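You operate a simulated robot arm through the tools that you are given. There is no shell and no other tool.

You run a simulated robot arm. Do the job below in one go: nothing can be reset, and whatever is moved stays where it is left.

Task
Drain the air rig's water trap, then bring it back to 5 bar.
Fine: shut the feed and dump the air before you open the drain tap; tap and dump end shut, feed open.

The check looks at the end state, three seconds after you hand in, the way a careful person would. Anything else that was tipped, shoved, dropped, spilled or broken makes it a failure.

Robot
A 6-joint arm with a two-finger parallel gripper, fixed in place. Base frame: the origin is on the floor under the middle of its stand, x ahead of it, y to its left, z up; the work surface is at about z = 0.896. Lengths are in m, angles in degrees, forces in N, time in s.
With the tool pointing down near the work surface it reaches from about 0.3 to 0.66 m from the base axis. Its first joint turns from -115.0 to 115.0 degrees. Payload 3.43 kg.
The TCP is the grasp point between the finger pads, 0.034 m short of the fingertips. In the tool frame z runs along the fingers and y along their closing line. Largest opening 0.128 m; finger width 0.024, thickness 0.012; the body of the gripper, 0.048 by 0.13 m, starts 0.096 m behind the TCP.
Orientation is that of the tool frame in the base frame, as [roll, pitch, yaw] about the fixed x, y, z axes, in that order (R = Rz(yaw) Ry(pitch) Rx(roll)). With the fingers straight down and closing along the base's y, the tool's x points along the base's -x, its y along +y and its z along -z.

Tools
- The arm moves only by the tool arm_command. Its argument "targets" is a list of rows, each an object of numbers (a shift or turn left out is 0, a gripper value left out holds the last): "x", "y", "z": the shift along the base's x, y, z in m; "wx", "wy", "wz": the turn, a rotation vector about the base's x, y, z in degrees. In form: [{"x": .., "y": .., "z": .., "wx": .., "wy": .., "wz": ..}, ...]. A call has 1 to 20 rows; each row shifts and turns the commanded pose from where the row before left it. "gripper" is the gripper command, from -1 (shut) to 1 (fully open), values between in proportion, set as the call begins (left out, the last holds). Each row takes 0.2 s and may step no farther than 0.05 m and 8.6 degrees from the row before; otherwise, or with a gripper value out of range, the whole call is refused. A pose out of reach is approached as far as the arm can. The call stops where the force on the tool passes 50 N (or 10 N more than at its start, if that is more) or the arm is blocked; 0.2 s more then pass. The fingers move at their own pace (about 0.153 m/s each) and stop on an object; they squeeze with about 23 N. The grip force told is the motor's: it shows also when the fingers shut on nothing. Time passes only in rows, and 0.2 s behind the last, so rows that do not move let the fingers close. The reply holds the time, the measured pose of the TCP, the force on the tool along the base axes, the opening and the grip force, in the units named above and with some noise, with the torque about the TCP (base axes, N m) and any sound that the robot's microphone picked up, and new pictures: "show" is both (left out), scene, wrist or none.
- Cameras (640 x 400 px; columns grow to the right, rows downward): "scene" is fixed at [0.3989, -0.4979, 1.5635]; the picture's right is [0.85, 0.53, 0.00], its down [0.51, -0.81, -0.28] and it looks along [-0.15, 0.24, -0.96] (base axes); focal length 235 px, centre (320, 200). "wrist" rides on the gripper at [0.076, -0.011, -0.16] in the tool frame; the picture's right is [0.15, 0.99, 0.00], its down [-0.88, 0.13, -0.46] and it looks along [-0.45, 0.07, 0.89] (tool axes); focal length 234 px, centre (320, 200). There is no depth. A picture from a camera that has moved, and an enlarged one, comes with that camera's place and axes in the base frame and with its lens.
- move_column(by): slides the trunk up (or, below 0, down) by that many m; the arm rides with it, the base frame stays. It gives what a move gives, with no picture.
- close_up(camera, box): a new picture of the part [left, top, right, bottom] of that camera's present view, enlarged. No time passes.
- close_job(): hands the job in; it is judged then, once.

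Places have to be worked out from the pictures, the camera data and where the tool is seen. Open the gripper and draw the arm clear of the work before you hand the job in, unless the task says otherwise.

The tools are called after ">>>" as name(argument=value, ...) on one line, values as JSON. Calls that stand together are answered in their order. arm_command: Moves the arm, as the interface text tells. Its arguments: {"type":"object","properties":{"targets":{"type":"array","items":{"type":"object","properties":{"x":{"type":"number"},"y":{"type":"number"},"z":{"type":"number"},"wx":{"type":"number"},"wy":{"type":"number"},"wz":{"type":"number"}}}},"gripper":{"type":"number"},"show":{"type":"string","enum":["both","scene","wrist","none"]}},"required":["targets"]} The other tools are called the same way: move_column (by) moves the trunk up or down; close_up (camera, box) takes an enlarged picture of a part of a camera's view; close_job () hands the job in.

At the start:

```text
time_s: 0.0
position: [0.2722, -0.3485, 1.2833]
ee_rot: [-180.0, 0.0, -180.0]
ft_force: [-0.4, -0.1, 0.2]
moment: [-0.03, -0.01, 0.01]
finger_gap: 0.128
grasp_force: 0.2
trunk travel left (down, up): [-0.925, 0.065]
```

scene: 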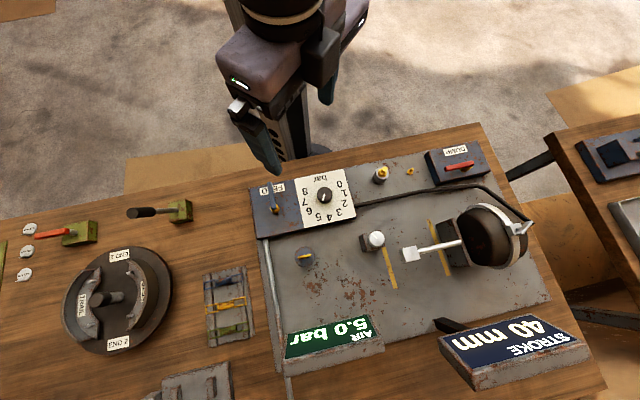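
wrist: 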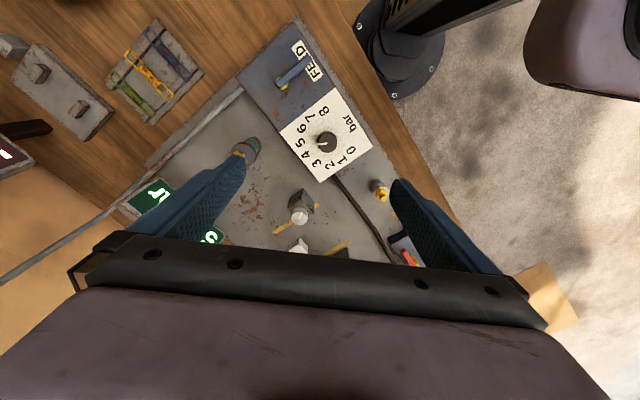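

I see the rig with a feed lever, a gauge/regulator knob, a dump lever and several other controls. I'll enlarge both views to read the labels before moving anything.

>>> close_up(camera="scene", box=[240, 140, 400, 240])

>>> close_up(camera="scene", box=[360, 130, 560, 255])

>>> close_up(camera="scene", box=[240, 200, 560, 400])

>>> close_up(camera="wrist", box=[220, 30, 420, 155])

>>> close_up(camera="scene", box=[0, 180, 280, 355])

```text
4.00 times, centred on (320, 190) of scene
camera zoom: at [0.3989, -0.4979, 1.5635], right [0.85, 0.53, 0.0], down [0.51, -0.81, -0.28], along [-0.15, 0.24, -0.96], focal length 941 px, centre (320, 240)
```

zoom: 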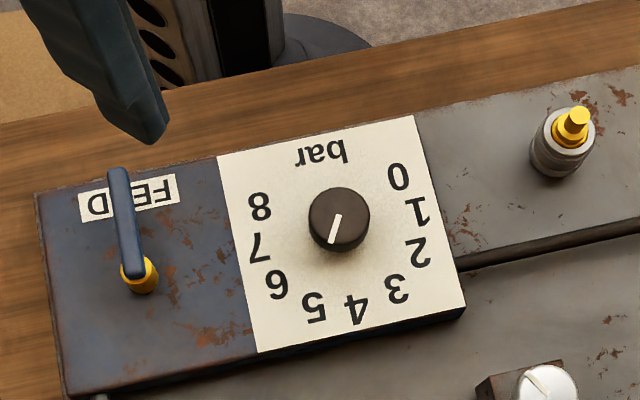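

```text
3.20 times, centred on (460, 192) of scene
camera zoom: at [0.3989, -0.4979, 1.5635], right [0.85, 0.53, 0.0], down [0.51, -0.81, -0.28], along [-0.15, 0.24, -0.96], focal length 753 px, centre (-128, 224)
```

zoom: 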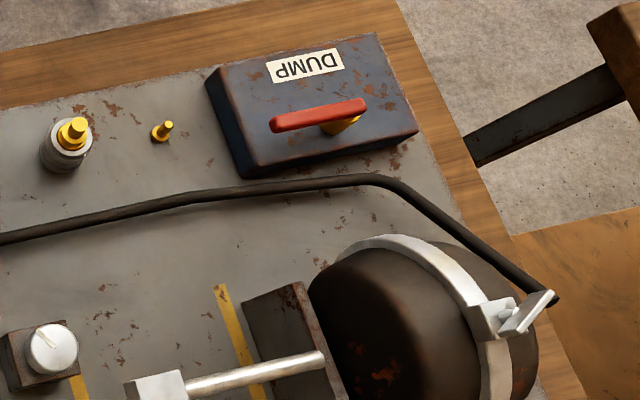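

```text
2.00 times, centred on (400, 300) of scene
camera zoom: at [0.3989, -0.4979, 1.5635], right [0.85, 0.53, 0.0], down [0.51, -0.81, -0.28], along [-0.15, 0.24, -0.96], focal length 471 px, centre (160, 0)
```

zoom: 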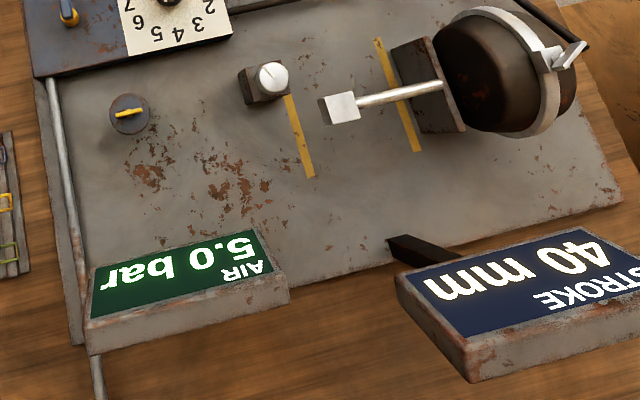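

```text
3.20 times, centred on (320, 92) of wrist
camera zoom: at [0.1961, -0.3594, 1.4425], right [-0.15, 0.99, 0.0], down [0.88, 0.13, 0.46], along [0.45, 0.07, -0.89], focal length 749 px, centre (320, 544)
```

zoom: 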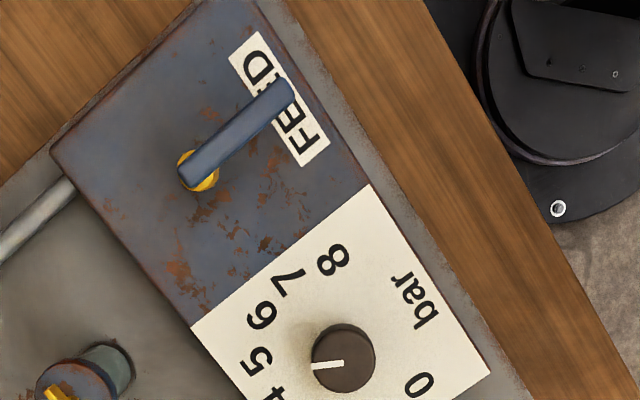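

```text
2.29 times, centred on (140, 268) of scene
camera zoom: at [0.3989, -0.4979, 1.5635], right [0.85, 0.53, 0.0], down [0.51, -0.81, -0.28], along [-0.15, 0.24, -0.96], focal length 538 px, centre (731, 46)
```

zoom: 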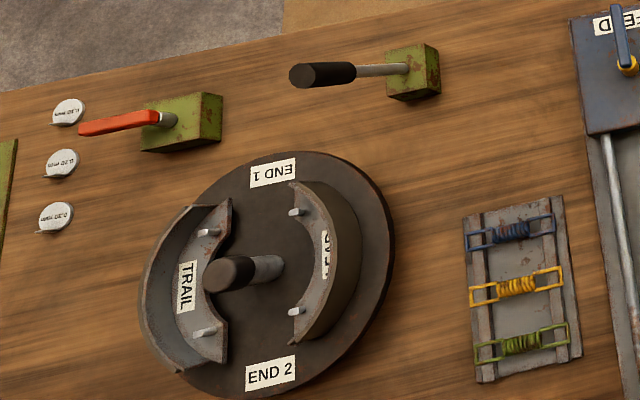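

The feed lever, regulator knob (pointing near 5) and dump lever are clear. I still need to work out which fitting is the trap's drain tap, so I'm enlarging the candidates.

>>> close_up(camera="scene", box=[280, 235, 344, 275])

>>> close_up(camera="scene", box=[360, 152, 424, 192])

>>> close_up(camera="wrist", box=[200, 110, 296, 170])

>>> close_up(camera="wrist", box=[340, 160, 436, 220])

>>> close_up(camera="scene", box=[350, 200, 478, 280])

>>> close_up(camera="scene", box=[410, 135, 506, 195])

```text
10.00 times, centred on (312, 255) of scene
camera zoom: at [0.3989, -0.4979, 1.5635], right [0.85, 0.53, 0.0], down [0.51, -0.81, -0.28], along [-0.15, 0.24, -0.96], focal length 2354 px, centre (400, -350)
```

zoom: 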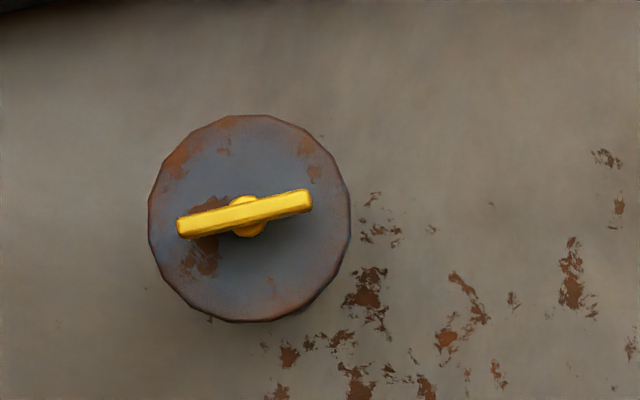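

```text
10.00 times, centred on (392, 172) of scene
camera zoom: at [0.3989, -0.4979, 1.5635], right [0.85, 0.53, 0.0], down [0.51, -0.81, -0.28], along [-0.15, 0.24, -0.96], focal length 2354 px, centre (-400, 480)
```

zoom: 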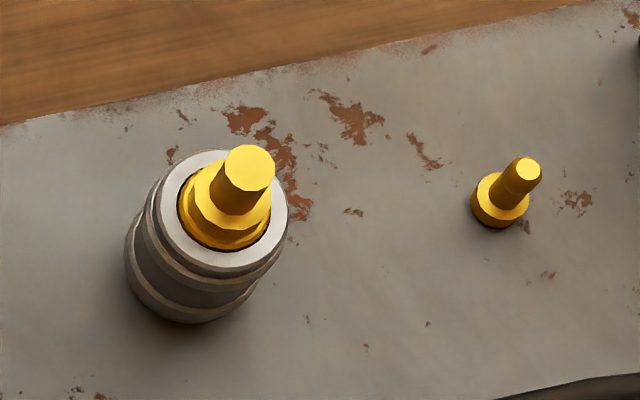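

```text
6.67 times, centred on (248, 140) of wrist
camera zoom: at [0.1961, -0.3594, 1.4425], right [-0.15, 0.99, 0.0], down [0.88, 0.13, 0.46], along [0.45, 0.07, -0.89], focal length 1561 px, centre (800, 600)
```

zoom: 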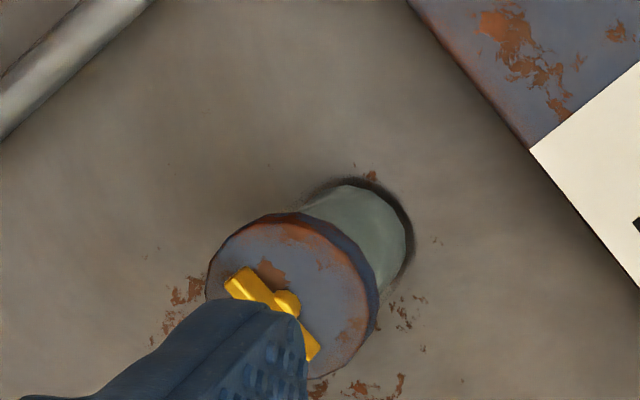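

```text
6.67 times, centred on (388, 190) of wrist
camera zoom: at [0.1961, -0.3594, 1.4425], right [-0.15, 0.99, 0.0], down [0.88, 0.13, 0.46], along [0.45, 0.07, -0.89], focal length 1561 px, centre (-133, 267)
```

zoom: 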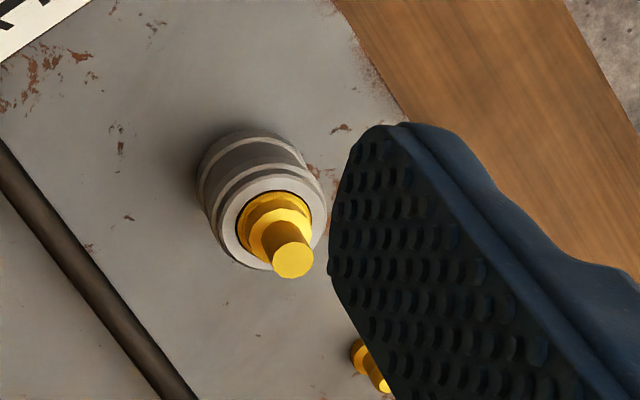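

```text
5.00 times, centred on (414, 240) of scene
camera zoom: at [0.3989, -0.4979, 1.5635], right [0.85, 0.53, 0.0], down [0.51, -0.81, -0.28], along [-0.15, 0.24, -0.96], focal length 1177 px, centre (-150, 0)
```

zoom: 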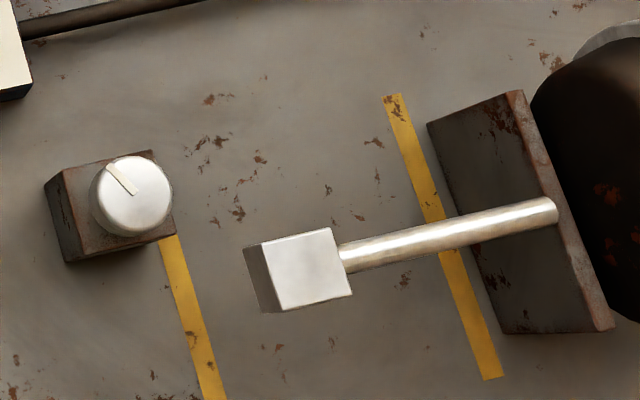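

```text
6.67 times, centred on (458, 165) of scene
camera zoom: at [0.3989, -0.4979, 1.5635], right [0.85, 0.53, 0.0], down [0.51, -0.81, -0.28], along [-0.15, 0.24, -0.96], focal length 1569 px, centre (-600, 433)
```

zoom: 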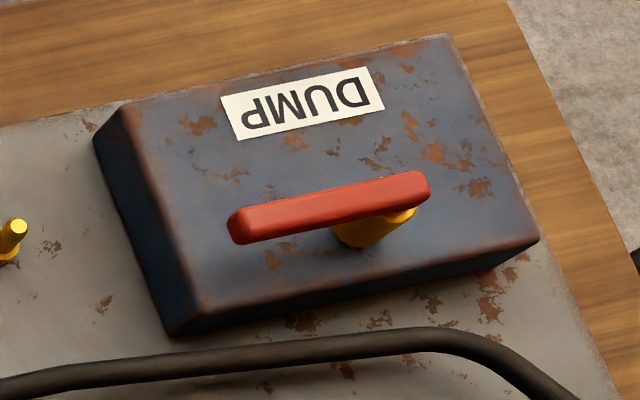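

The round glass-bodied bowl with the yellow T-handle at about [0.352, -0.492, 0.99] is the water trap with its drain tap. The feed lever's pivot is near [0.214, -0.429] and its tip near [0.165, -0.381, 0.97]; the panel is turned about 45° to my base. I'll hover over the feed lever with the fingers lined up across it.

>>> arm_command(targets=[{"x": -0.0138, "y": -0.0093, "z": -0.026, "wz": -7.5}, {"x": -0.0138, "y": -0.0093, "z": -0.026, "wz": -7.5}, {"x": -0.0138, "y": -0.0093, "z": -0.026, "wz": -7.5}, {"x": -0.0138, "y": -0.0093, "z": -0.026, "wz": -7.5}, {"x": -0.0138, "y": -0.0093, "z": -0.026, "wz": -7.5}, {"x": -0.0138, "y": -0.0093, "z": -0.026, "wz": -7.5}, {}], gripper=-0.3)

```text
time_s: 1.6
position: [0.191, -0.4044, 1.1284]
ee_rot: [180.0, 0.0, 134.9]
ft_force: [0.0, 1.6, -0.1]
moment: [-0.02, 0.0, -0.02]
finger_gap: 0.0448
grasp_force: 0.1
trunk travel left (down, up): [-0.925, 0.065]
camera wrist: at [0.1292, -0.3566, 1.2869], right [0.6, 0.8, 0.0], down [0.71, -0.53, 0.46], along [0.37, -0.27, -0.89], focal length 234 px, centre (320, 200)
```

scene: 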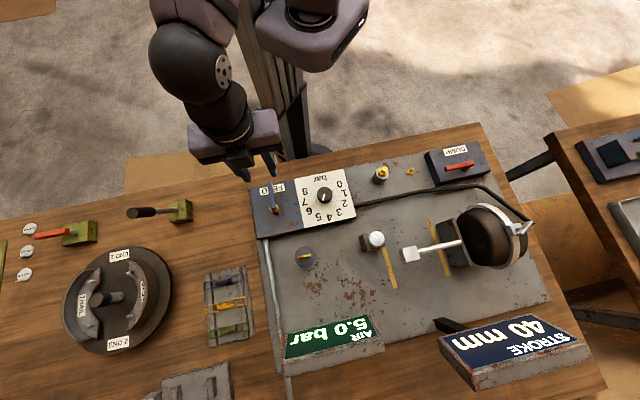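
wrist: 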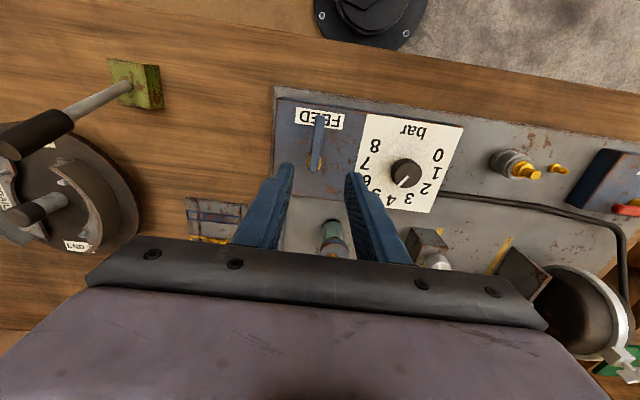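

The fingers line up with the lever in direction. I'll enlarge the wrist view to check the lateral position before going down.

>>> close_up(camera="wrist", box=[240, 80, 432, 200])

```text
3.33 times, centred on (336, 140) of wrist
camera zoom: at [0.1292, -0.3566, 1.2869], right [0.6, 0.8, 0.0], down [0.71, -0.53, 0.46], along [0.37, -0.27, -0.89], focal length 781 px, centre (267, 400)
```

zoom: 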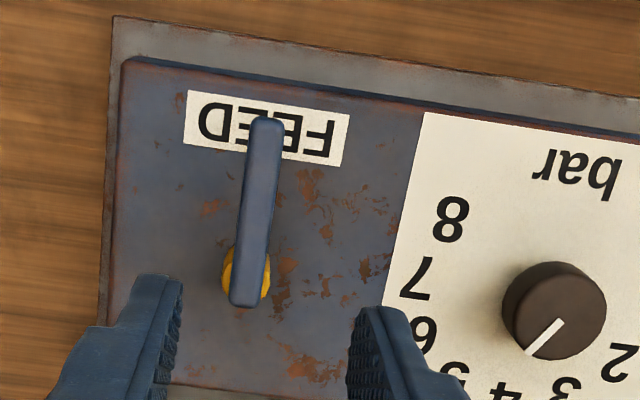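

The lever axis runs through about [0.190, -0.404] at z≈0.97, within a couple of millimetres of the tool. I'll go down so the tips straddle it, stopping a bit high to check.

>>> arm_command(targets=[{"z": -0.035}, {"z": -0.035}, {"z": -0.03}, {"z": -0.028}, {}])

>>> close_up(camera="scene", box=[220, 140, 348, 220])

>>> close_up(camera="wrist", box=[224, 80, 416, 200])

```text
time_s: 2.8
position: [0.1893, -0.4048, 0.9983]
ee_rot: [-180.0, 0.0, 135.0]
ft_force: [0.4, 0.5, -0.1]
moment: [0.02, -0.01, -0.03]
finger_gap: 0.0448
grasp_force: 0.1
trunk travel left (down, up): [-0.925, 0.065]
camera wrist: at [0.1278, -0.3583, 1.1586], right [0.6, 0.8, 0.0], down [0.71, -0.53, 0.46], along [0.37, -0.27, -0.89], focal length 234 px, centre (320, 200)
```

scene: 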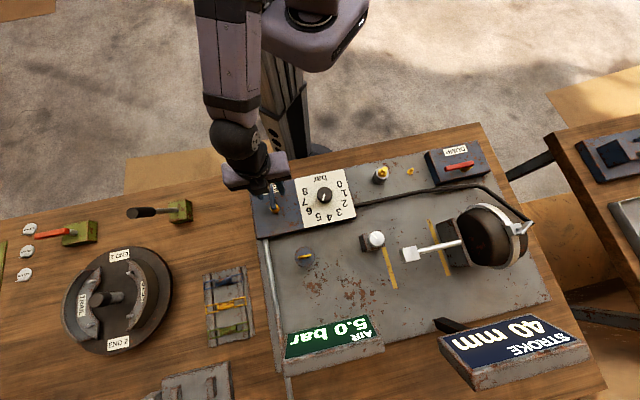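
wrist: 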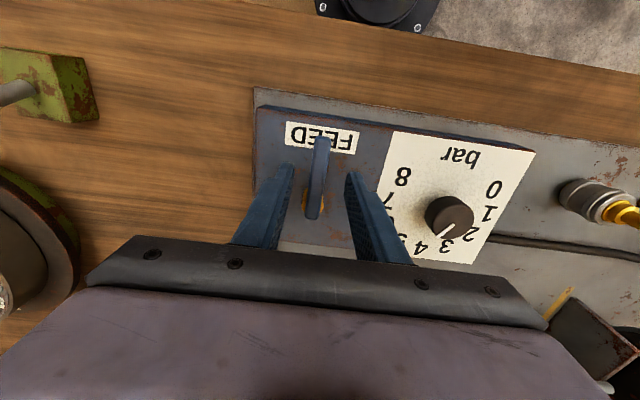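

```text
5.00 times, centred on (284, 180) of scene
camera zoom: at [0.3989, -0.4979, 1.5635], right [0.85, 0.53, 0.0], down [0.51, -0.81, -0.28], along [-0.15, 0.24, -0.96], focal length 1177 px, centre (500, 300)
```

zoom: 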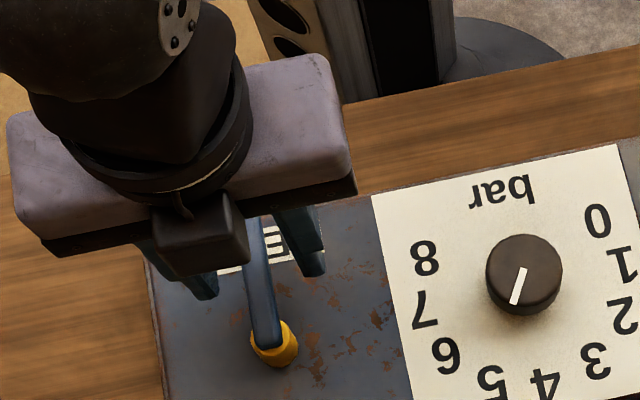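

```text
3.33 times, centred on (320, 140) of wrist
camera zoom: at [0.1278, -0.3583, 1.1586], right [0.6, 0.8, 0.0], down [0.71, -0.53, 0.46], along [0.37, -0.27, -0.89], focal length 781 px, centre (320, 400)
```

zoom: 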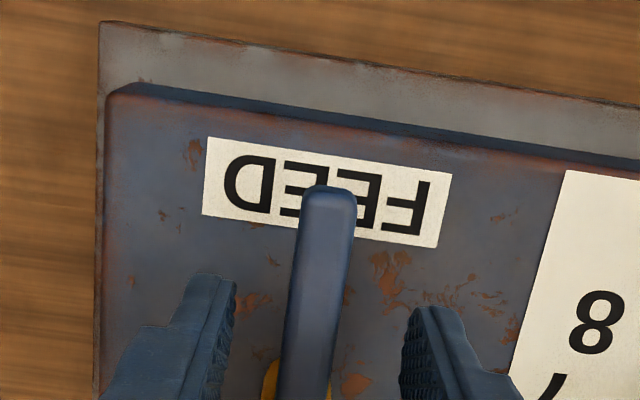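

The tips straddle the lever evenly. I'll go down 12 mm more so the pads cover it, then close on it.

>>> arm_command(targets=[{"z": -0.012}, {}], show="none")

>>> arm_command(targets=[{}, {}], gripper=-1)

>>> close_up(camera="wrist", box=[224, 80, 416, 200])

```text
time_s: 3.4
position: [0.1894, -0.4064, 0.9868]
ee_rot: [-179.9, -0.1, 135.0]
ft_force: [-0.3, -0.6, 0.5]
moment: [0.01, 0.01, 0.01]
finger_gap: 0.0448
grasp_force: 0.1
trunk travel left (down, up): [-0.925, 0.065]
```

```text
time_s: 4.0
position: [0.1882, -0.408, 0.9871]
ee_rot: [179.9, 0.1, 135.0]
ft_force: [-7.7, -5.6, -2.0]
moment: [-0.16, 0.31, -0.22]
finger_gap: 0.0136
grasp_force: 44.9
trunk travel left (down, up): [-0.925, 0.065]
camera wrist: at [0.127, -0.3607, 1.1461], right [0.6, 0.8, 0.0], down [0.71, -0.53, 0.46], along [0.37, -0.27, -0.89], focal length 234 px, centre (320, 200)
```

scene: 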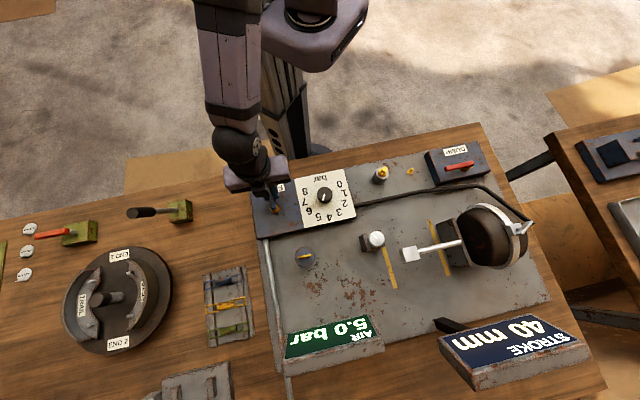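
wrist: 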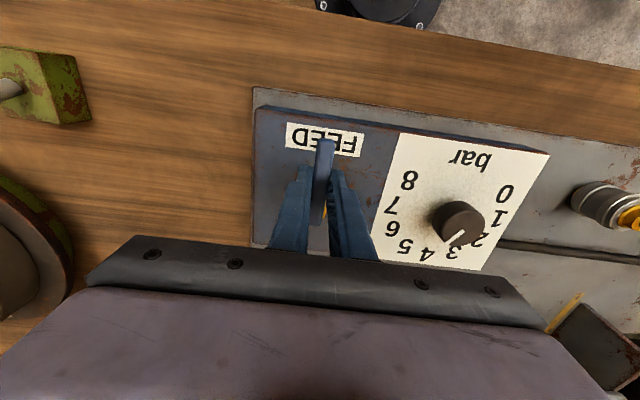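

```text
3.33 times, centred on (320, 140) of wrist
camera zoom: at [0.127, -0.3607, 1.1461], right [0.6, 0.8, 0.0], down [0.71, -0.53, 0.46], along [0.37, -0.27, -0.89], focal length 781 px, centre (320, 400)
```

zoom: 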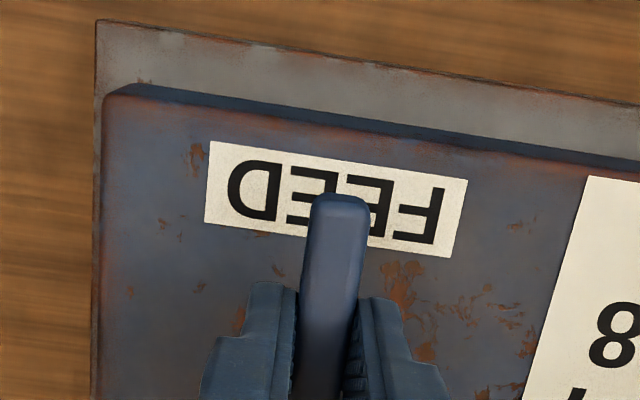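

Gripped: lever is 13.6 mm wide, and it gave a slight sideways load. I'll try a first 16° counter-clockwise turn about the pivot and read the forces.

>>> arm_command(targets=[{"x": -0.0028, "y": -0.0034, "wz": 8}, {"x": -0.0023, "y": -0.0038, "wz": 8}, {}])

>>> close_up(camera="wrist", box=[224, 80, 416, 200])

```text
time_s: 4.8
position: [0.1827, -0.4152, 0.987]
ee_rot: [180.0, 0.2, 151.2]
ft_force: [-7.8, -12.1, 3.7]
moment: [0.29, 1.21, -0.48]
finger_gap: 0.0137
grasp_force: 45.4
trunk travel left (down, up): [-0.925, 0.065]
camera wrist: at [0.1111, -0.3869, 1.146], right [0.35, 0.94, 0.0], down [0.83, -0.31, 0.46], along [0.43, -0.16, -0.89], focal length 234 px, centre (320, 200)
```

scene: 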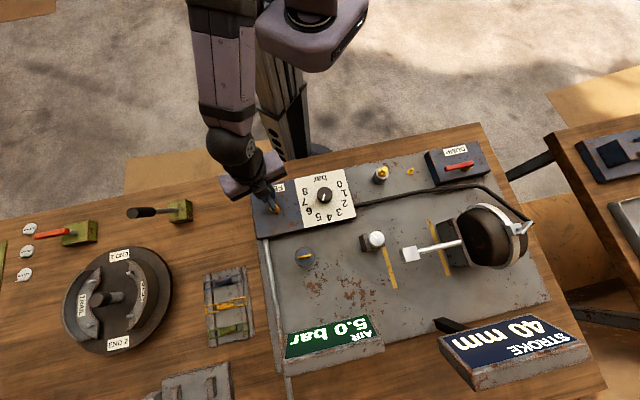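
wrist: 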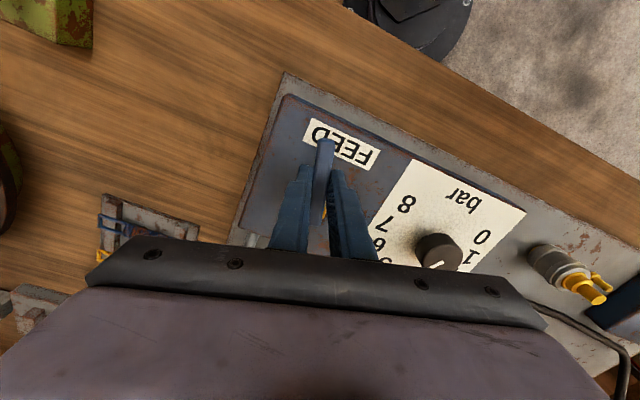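

```text
3.33 times, centred on (320, 140) of wrist
camera zoom: at [0.1111, -0.3869, 1.146], right [0.35, 0.94, 0.0], down [0.83, -0.31, 0.46], along [0.43, -0.16, -0.89], focal length 781 px, centre (320, 400)
```

zoom: 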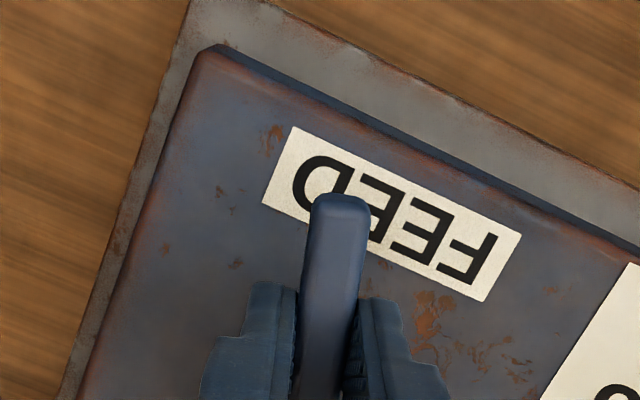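

The lever follows with modest force, and the fit puts the pivot at about [0.211, -0.431] with a grip radius of 32.5 mm. I'll continue the arc counter-clockwise toward the quarter turn.

>>> arm_command(targets=[{"x": -0.0036, "y": -0.0077, "wz": 8}, {"x": -0.0013, "y": -0.0044, "wz": 8}, {"x": -0.0008, "y": -0.0044, "wz": 8}, {"x": -0.0001, "y": -0.0046, "wz": 8}, {"x": 0.0005, "y": -0.0045, "wz": 8}, {"x": 0.0012, "y": -0.0044, "wz": 8}, {}], show="scene")

```text
time_s: 6.4
position: [0.1815, -0.4419, 0.9875]
ee_rot: [-180.0, 0.1, -161.0]
ft_force: [5.4, -4.3, 2.9]
moment: [0.39, -1.44, -0.16]
finger_gap: 0.0135
grasp_force: 45.0
trunk travel left (down, up): [-0.925, 0.065]
```

scene: 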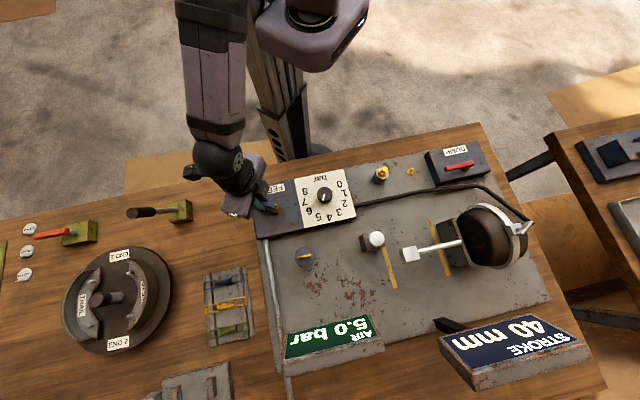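

The lever has turned 64° with low force. I'll finish the quarter turn.

>>> arm_command(targets=[{"x": 0.0017, "y": -0.0042, "wz": 8}, {"x": 0.0023, "y": -0.0039, "wz": 8}, {"x": 0.0029, "y": -0.0035, "wz": 8}, {"x": 0.0009, "y": -0.001, "wz": 2.4}, {}])

>>> close_up(camera="wrist", box=[224, 80, 416, 200])

>>> close_up(camera="scene", box=[220, 140, 348, 220])

```text
time_s: 7.6
position: [0.1891, -0.455, 0.987]
ee_rot: [-180.0, -0.1, -134.5]
ft_force: [9.5, -2.3, 10.1]
moment: [0.36, -0.54, -0.58]
finger_gap: 0.0138
grasp_force: 45.2
trunk travel left (down, up): [-0.925, 0.065]
camera wrist: at [0.1435, -0.5154, 1.1462], right [-0.81, 0.59, 0.0], down [0.53, 0.72, 0.45], along [0.27, 0.37, -0.89], focal length 234 px, centre (320, 200)
```

scene: 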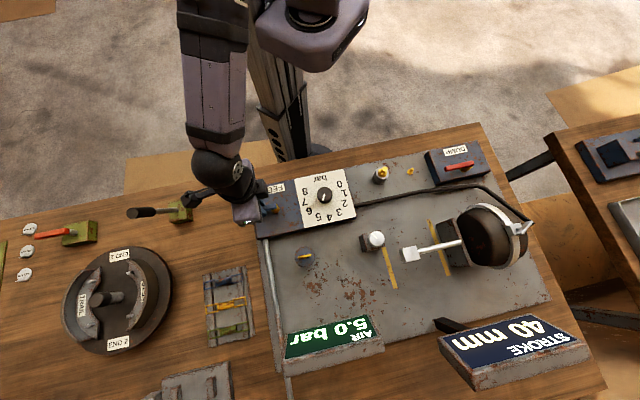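
wrist: 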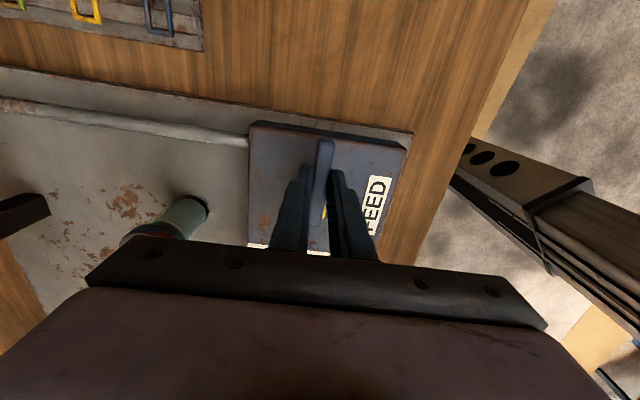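

```text
3.33 times, centred on (320, 140) of wrist
camera zoom: at [0.1435, -0.5154, 1.1462], right [-0.81, 0.59, 0.0], down [0.53, 0.72, 0.45], along [0.27, 0.37, -0.89], focal length 781 px, centre (320, 400)
```

zoom: 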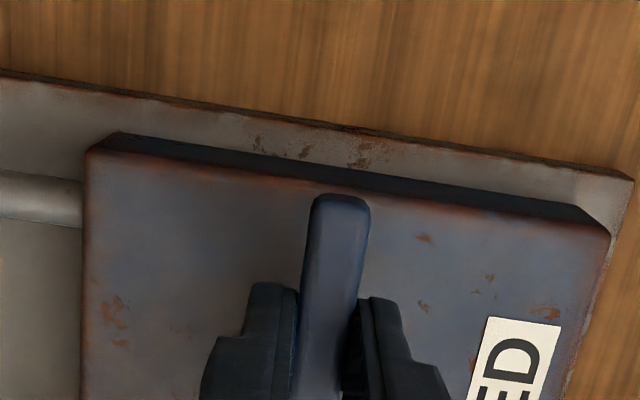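

```text
5.00 times, centred on (284, 180) of scene
camera zoom: at [0.3989, -0.4979, 1.5635], right [0.85, 0.53, 0.0], down [0.51, -0.81, -0.28], along [-0.15, 0.24, -0.96], focal length 1177 px, centre (500, 300)
```

zoom: 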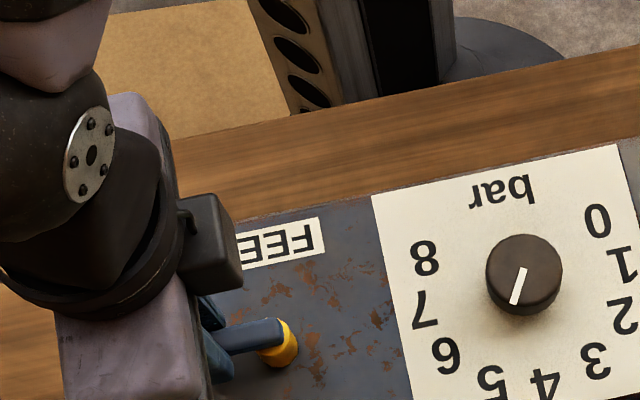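

The lever now sits square across the pipe at about 90°. I'll nudge a few degrees further to feel whether it's against its stop.

>>> arm_command(targets=[{"x": 0.002, "y": -0.0019, "wz": 5}, {}], show="none")

```text
time_s: 8.2
position: [0.1889, -0.4552, 0.9857]
ee_rot: [179.9, 0.0, -129.5]
ft_force: [1.1, 1.3, 7.4]
moment: [-0.59, 0.12, -1.27]
finger_gap: 0.0154
grasp_force: 45.1
trunk travel left (down, up): [-0.925, 0.065]
```

The gripper twisted on the lever without it moving further, so the feed is against its shut stop. I'll undo that twist, open the fingers and lift clear.

>>> arm_command(targets=[{"x": -0.002, "y": 0.0019, "wz": -5}, {}], show="none")

>>> arm_command(targets=[{}, {}, {"z": 0.04}, {"z": 0.05}, {"z": 0.05}, {}], gripper=-0.3)

>>> close_up(camera="wrist", box=[224, 80, 416, 200])

>>> close_up(camera="scene", box=[260, 300, 420, 400])

```text
time_s: 8.8
position: [0.1881, -0.4548, 0.9862]
ee_rot: [-180.0, -0.1, -134.5]
ft_force: [6.4, -2.5, 5.2]
moment: [0.01, -0.14, -0.46]
finger_gap: 0.0135
grasp_force: 45.1
trunk travel left (down, up): [-0.925, 0.065]
```

```text
time_s: 10.2
position: [0.1867, -0.4557, 1.1261]
ee_rot: [180.0, 0.0, -134.5]
ft_force: [-0.1, -0.3, 0.9]
moment: [-0.02, 0.0, 0.0]
finger_gap: 0.0445
grasp_force: 0.0
trunk travel left (down, up): [-0.925, 0.065]
camera wrist: at [0.1411, -0.5165, 1.2855], right [-0.81, 0.59, 0.0], down [0.53, 0.72, 0.46], along [0.27, 0.37, -0.89], focal length 234 px, centre (320, 200)
```

scene: 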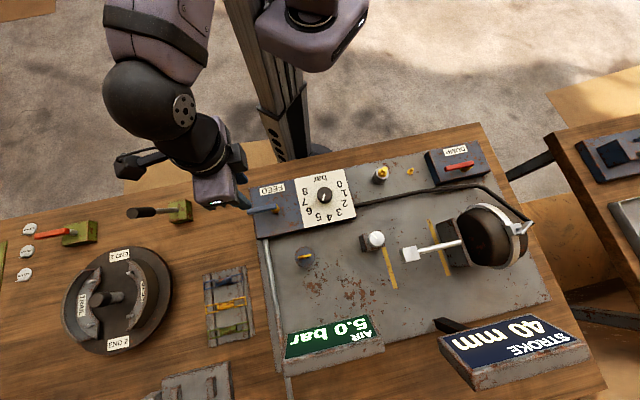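
wrist: 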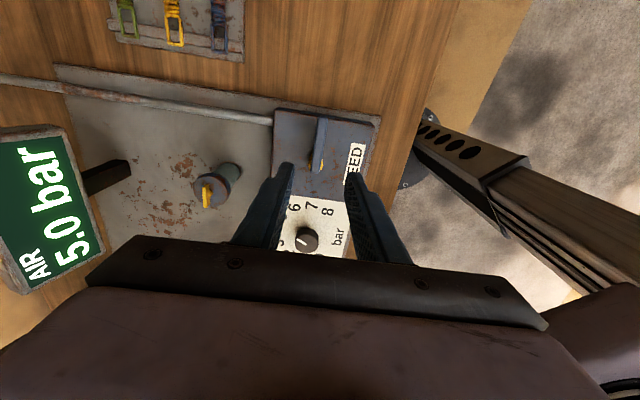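

```text
3.33 times, centred on (320, 140) of wrist
camera zoom: at [0.1411, -0.5165, 1.2855], right [-0.81, 0.59, 0.0], down [0.53, 0.72, 0.46], along [0.27, 0.37, -0.89], focal length 781 px, centre (320, 400)
```

zoom: 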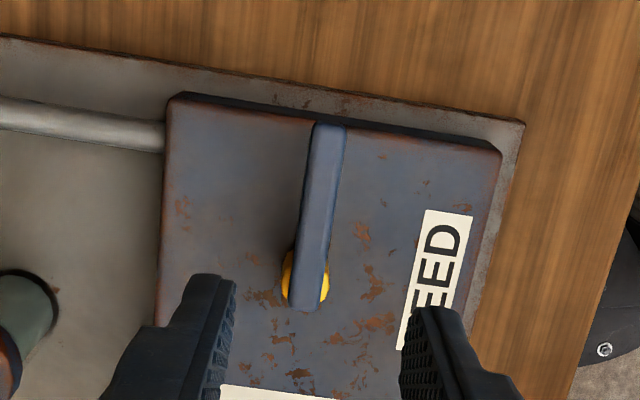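

```text
4.00 times, centred on (340, 350) of scene
camera zoom: at [0.3989, -0.4979, 1.5635], right [0.85, 0.53, 0.0], down [0.51, -0.81, -0.28], along [-0.15, 0.24, -0.96], focal length 941 px, centre (240, -400)
```

zoom: 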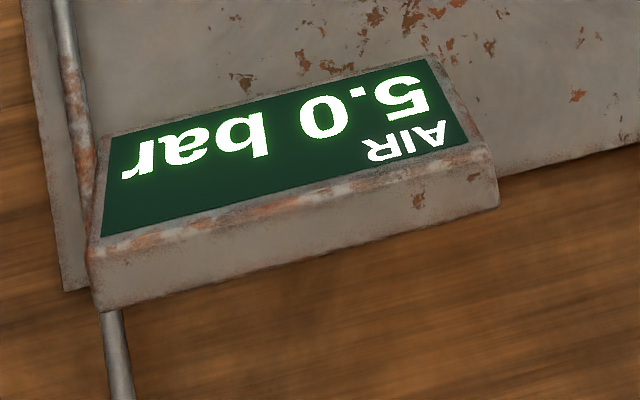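

The feed lever is across its line (shut) and the display holds 5.0 bar. Next I'll travel at height along the panel to above the dump lever, which lies along the panel edge with its pivot near [0.601, -0.047].

>>> arm_command(targets=[{"z": 0.03}, {"x": 0.0325, "y": 0.0321}, {"x": 0.0325, "y": 0.0321}, {"x": 0.0325, "y": 0.0321}, {"x": 0.0325, "y": 0.0321}, {"x": 0.0325, "y": 0.0321}, {"x": 0.0325, "y": 0.0321}, {"x": 0.0325, "y": 0.0321}, {"x": 0.0325, "y": 0.0321}, {"x": 0.0325, "y": 0.0321}, {"x": 0.0325, "y": 0.0321}, {"x": 0.0325, "y": 0.0321}, {"x": 0.0305, "y": 0.0305}, {}])

>>> close_up(camera="wrist", box=[224, 80, 416, 200])

```text
time_s: 13.2
position: [0.5746, -0.0704, 1.1563]
ee_rot: [-180.0, 0.0, -134.6]
ft_force: [-0.3, 0.8, -0.3]
moment: [0.01, -0.02, 0.03]
finger_gap: 0.045
grasp_force: 0.1
trunk travel left (down, up): [-0.925, 0.065]
camera wrist: at [0.5296, -0.1318, 1.3154], right [-0.81, 0.59, 0.0], down [0.53, 0.72, 0.46], along [0.27, 0.37, -0.89], focal length 234 px, centre (320, 200)
```

scene: 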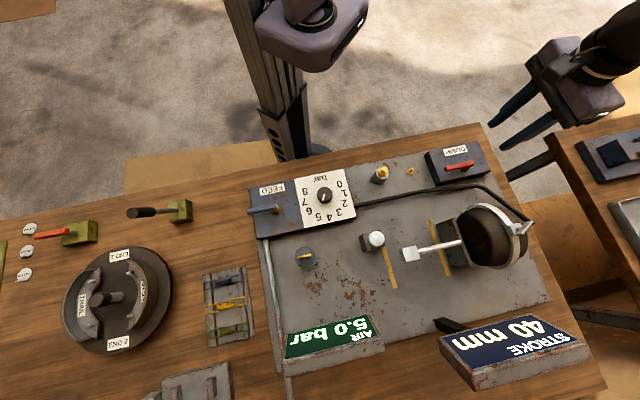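
wrist: 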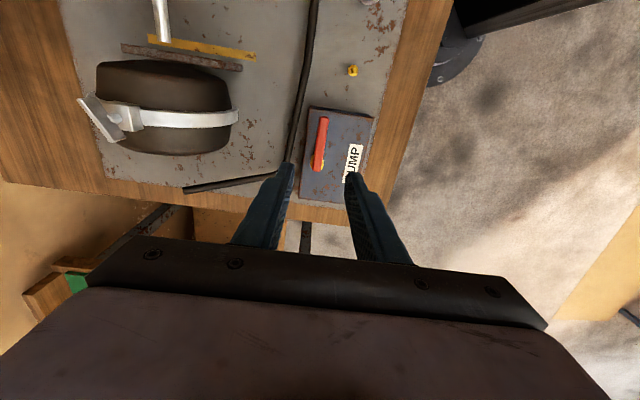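

```text
3.33 times, centred on (320, 140) of wrist
camera zoom: at [0.5296, -0.1318, 1.3154], right [-0.81, 0.59, 0.0], down [0.53, 0.72, 0.46], along [0.27, 0.37, -0.89], focal length 781 px, centre (320, 400)
```

zoom: 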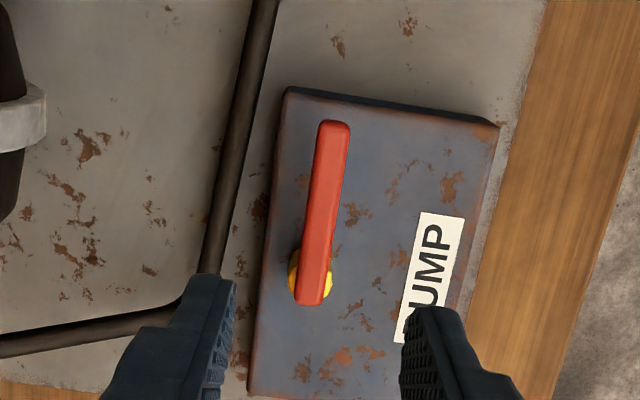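

The dump lever's axis passes through about [0.577, -0.065] at z≈0.97. I'll shift 6–7 mm onto it and lower to straddle.

>>> arm_command(targets=[{"x": 0.0025, "y": 0.0061, "z": -0.03}, {"z": -0.04}, {"z": -0.04}, {"z": -0.03}, {"z": -0.018}, {}])

>>> close_up(camera="wrist", box=[224, 80, 416, 200])

>>> close_up(camera="scene", box=[400, 100, 560, 200])

```text
time_s: 14.6
position: [0.5772, -0.0638, 0.9998]
ee_rot: [180.0, 0.0, -134.5]
ft_force: [-0.9, 0.1, -0.3]
moment: [0.01, 0.01, -0.02]
finger_gap: 0.0449
grasp_force: 0.1
trunk travel left (down, up): [-0.925, 0.065]
camera wrist: at [0.5322, -0.1245, 1.1593], right [-0.81, 0.59, 0.0], down [0.53, 0.72, 0.46], along [0.27, 0.37, -0.89], focal length 234 px, centre (320, 200)
```

scene: 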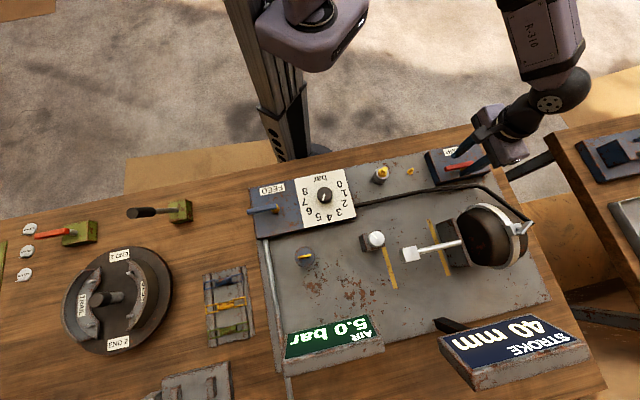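
wrist: 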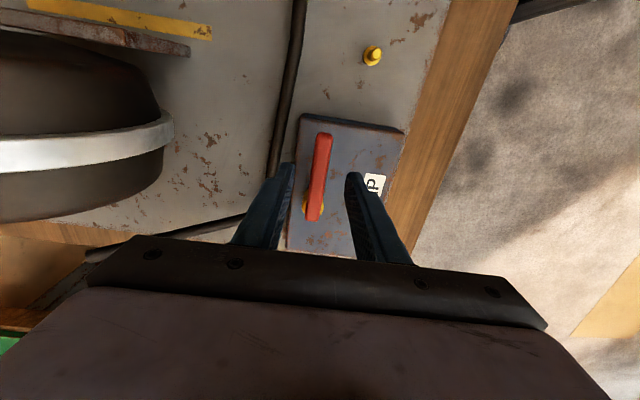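

```text
3.33 times, centred on (320, 140) of wrist
camera zoom: at [0.5322, -0.1245, 1.1593], right [-0.81, 0.59, 0.0], down [0.53, 0.72, 0.46], along [0.27, 0.37, -0.89], focal length 781 px, centre (320, 400)
```

zoom: 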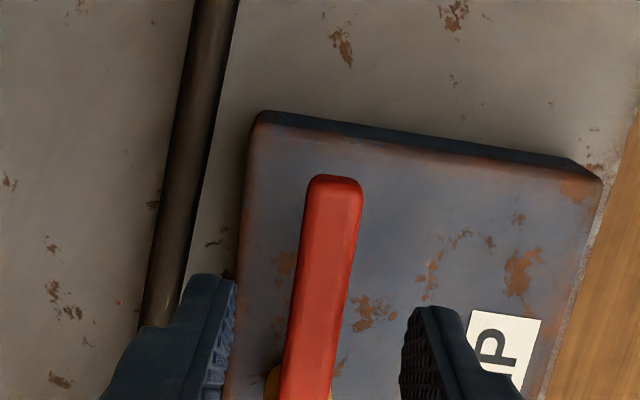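

```text
4.00 times, centred on (480, 150) of scene
camera zoom: at [0.3989, -0.4979, 1.5635], right [0.85, 0.53, 0.0], down [0.51, -0.81, -0.28], along [-0.15, 0.24, -0.96], focal length 941 px, centre (-320, 400)
```

zoom: 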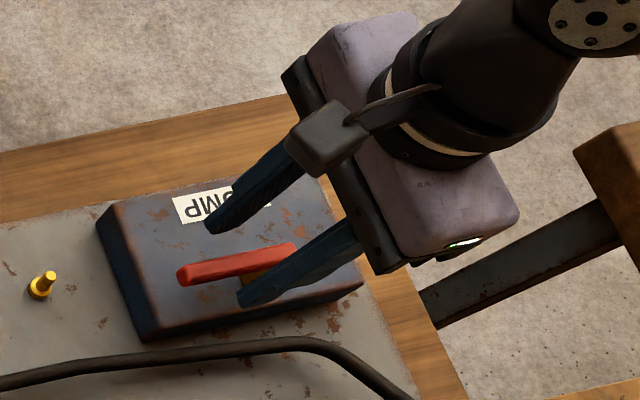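

The red lever sits centred between the fingers. I'll drop 13 mm and close on it.

>>> arm_command(targets=[{"z": -0.013}, {}], show="none")

>>> arm_command(targets=[{}, {}], gripper=-1, show="wrist")

```text
time_s: 15.2
position: [0.5785, -0.0643, 0.9877]
ee_rot: [-180.0, -0.1, -134.6]
ft_force: [-0.3, 1.1, 0.3]
moment: [-0.01, 0.0, -0.01]
finger_gap: 0.0448
grasp_force: 0.1
trunk travel left (down, up): [-0.925, 0.065]
```

```text
time_s: 15.8
position: [0.5799, -0.0636, 0.9858]
ee_rot: [180.0, -0.1, -134.6]
ft_force: [2.3, -2.3, -0.7]
moment: [-0.28, 0.16, -0.33]
finger_gap: 0.0139
grasp_force: 45.0
trunk travel left (down, up): [-0.925, 0.065]
camera wrist: at [0.5336, -0.1252, 1.1462], right [-0.81, 0.59, 0.0], down [0.53, 0.72, 0.46], along [0.27, 0.37, -0.89], focal length 234 px, centre (320, 200)
```

wrist: 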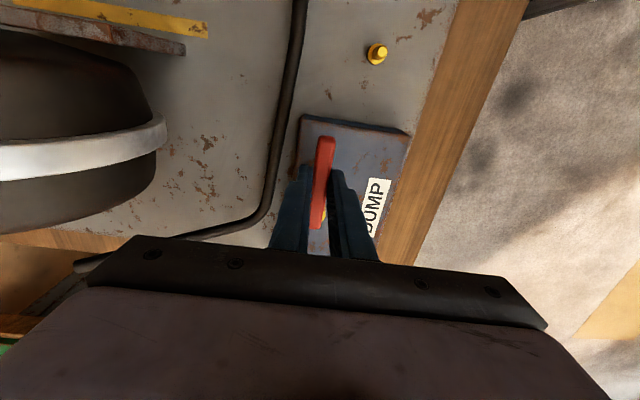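

Gripped at about [0.579, -0.064], some 30 mm out from the pivot. I'll try the first 16° clockwise (toward the robot side), mirroring the feed valve's travel.

>>> arm_command(targets=[{"x": -0.0028, "y": 0.0032, "wz": -8}, {"x": -0.0023, "y": 0.0036, "wz": -8}, {}], show="wrist")

```text
time_s: 16.6
position: [0.573, -0.0569, 0.9864]
ee_rot: [180.0, -0.1, -150.6]
ft_force: [-1.6, 4.1, -1.6]
moment: [0.51, -0.74, 0.14]
finger_gap: 0.0136
grasp_force: 45.2
trunk travel left (down, up): [-0.925, 0.065]
camera wrist: at [0.5124, -0.1025, 1.1462], right [-0.61, 0.79, 0.0], down [0.7, 0.54, 0.46], along [0.36, 0.28, -0.89], focal length 234 px, centre (320, 200)
```

wrist: 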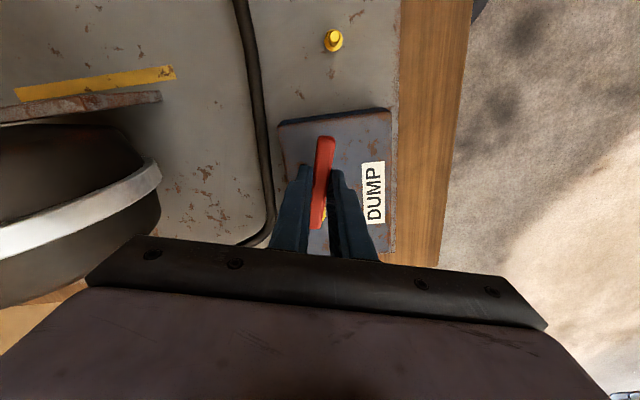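

The lever follows freely. I'll continue the arc clockwise and watch the AIR display.

>>> arm_command(targets=[{"x": -0.0018, "y": 0.0039, "wz": -8}, {"x": -0.0013, "y": 0.0041, "wz": -8}, {"x": -0.0007, "y": 0.0043, "wz": -8}, {"x": -0.0001, "y": 0.0043, "wz": -8}, {"x": 0.0005, "y": 0.0043, "wz": -8}, {"x": 0.0011, "y": 0.0042, "wz": -8}, {}], show="scene")

>>> arm_command(targets=[{"x": 0.0017, "y": 0.004, "wz": -8}, {"x": 0.0022, "y": 0.0037, "wz": -8}, {"x": 0.0027, "y": 0.0034, "wz": -8}, {"x": 0.0008, "y": 0.0008, "wz": -2}, {}], show="both")

```text
time_s: 18.2
position: [0.5699, -0.028, 0.9872]
ee_rot: [179.9, 0.1, 161.4]
ft_force: [3.2, 25.7, 8.3]
moment: [0.83, 1.02, 0.9]
finger_gap: 0.0138
grasp_force: 44.7
trunk travel left (down, up): [-0.925, 0.065]
```

scene: 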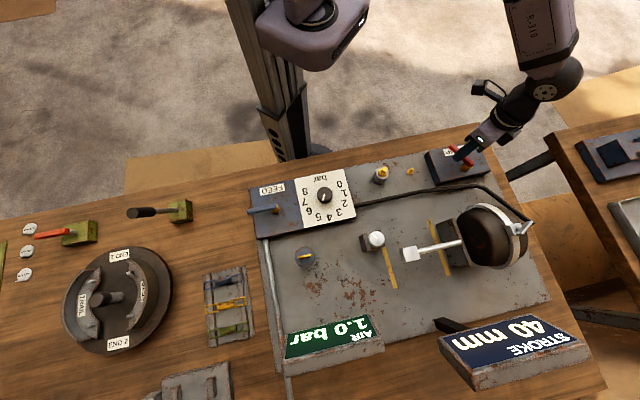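

```text
time_s: 19.4
position: [0.5781, -0.0145, 0.9876]
ee_rot: [179.8, 0.1, 135.4]
ft_force: [7.2, 31.1, 12.9]
moment: [0.27, -0.05, 0.91]
finger_gap: 0.0134
grasp_force: 45.2
trunk travel left (down, up): [-0.925, 0.065]
camera wrist: at [0.5161, 0.0326, 1.1459], right [0.59, 0.81, 0.0], down [0.72, -0.53, 0.46], along [0.37, -0.27, -0.89], focal length 234 px, centre (320, 200)
```

scene: 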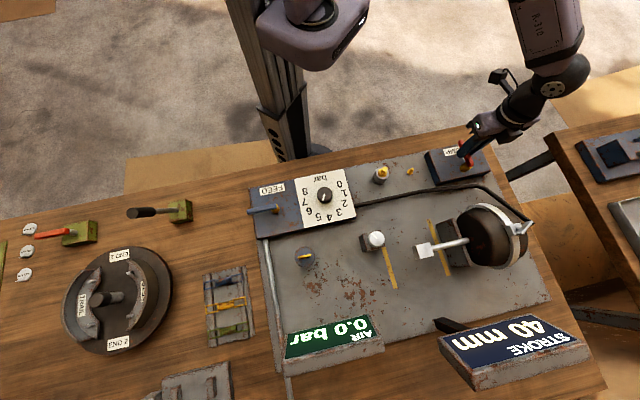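
wrist: 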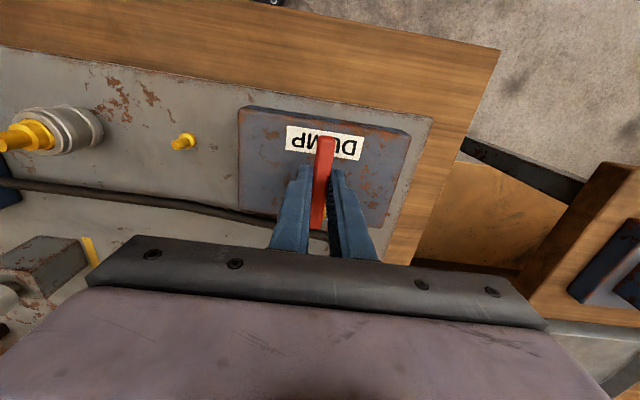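

AIR now reads 0.0 bar and the actuator rod has retracted, so the dump is open. The side load says my arc was ~6 mm off in y; I'll null that first so releasing doesn't drag the lever.

>>> arm_command(targets=[{"x": 0.0008, "y": 0.006}, {}], show="none")

>>> close_up(camera="scene", box=[260, 300, 420, 400])

>>> close_up(camera="scene", box=[410, 120, 538, 200])

```text
time_s: 20.0
position: [0.5788, -0.0134, 0.9876]
ee_rot: [-179.9, 0.2, 135.3]
ft_force: [6.0, 15.8, 13.0]
moment: [0.41, -0.02, 0.56]
finger_gap: 0.0137
grasp_force: 45.2
trunk travel left (down, up): [-0.925, 0.065]
```

```text
4.00 times, centred on (340, 350) of scene
camera zoom: at [0.3989, -0.4979, 1.5635], right [0.85, 0.53, 0.0], down [0.51, -0.81, -0.28], along [-0.15, 0.24, -0.96], focal length 941 px, centre (240, -400)
```

zoom: 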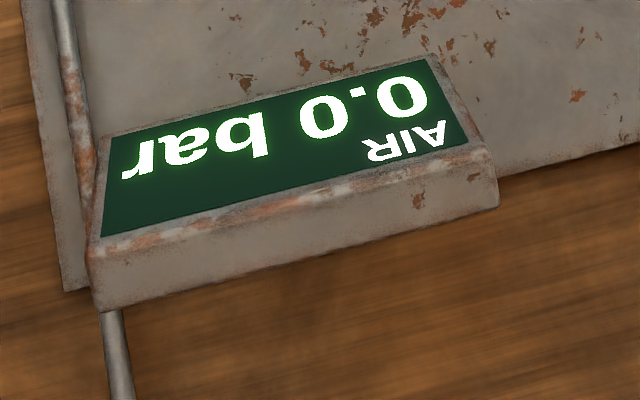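

```text
5.00 times, centred on (474, 160) of scene
camera zoom: at [0.3989, -0.4979, 1.5635], right [0.85, 0.53, 0.0], down [0.51, -0.81, -0.28], along [-0.15, 0.24, -0.96], focal length 1177 px, centre (-450, 400)
```

zoom: 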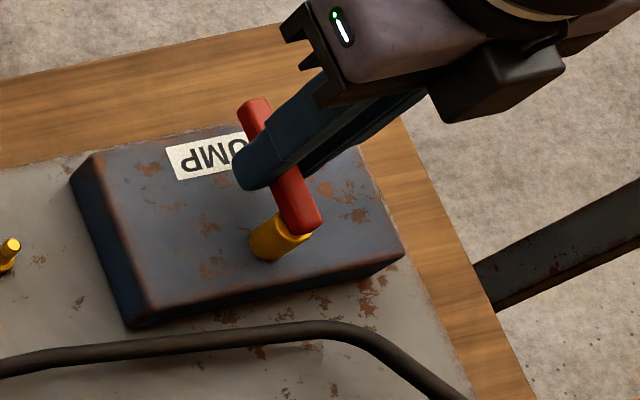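

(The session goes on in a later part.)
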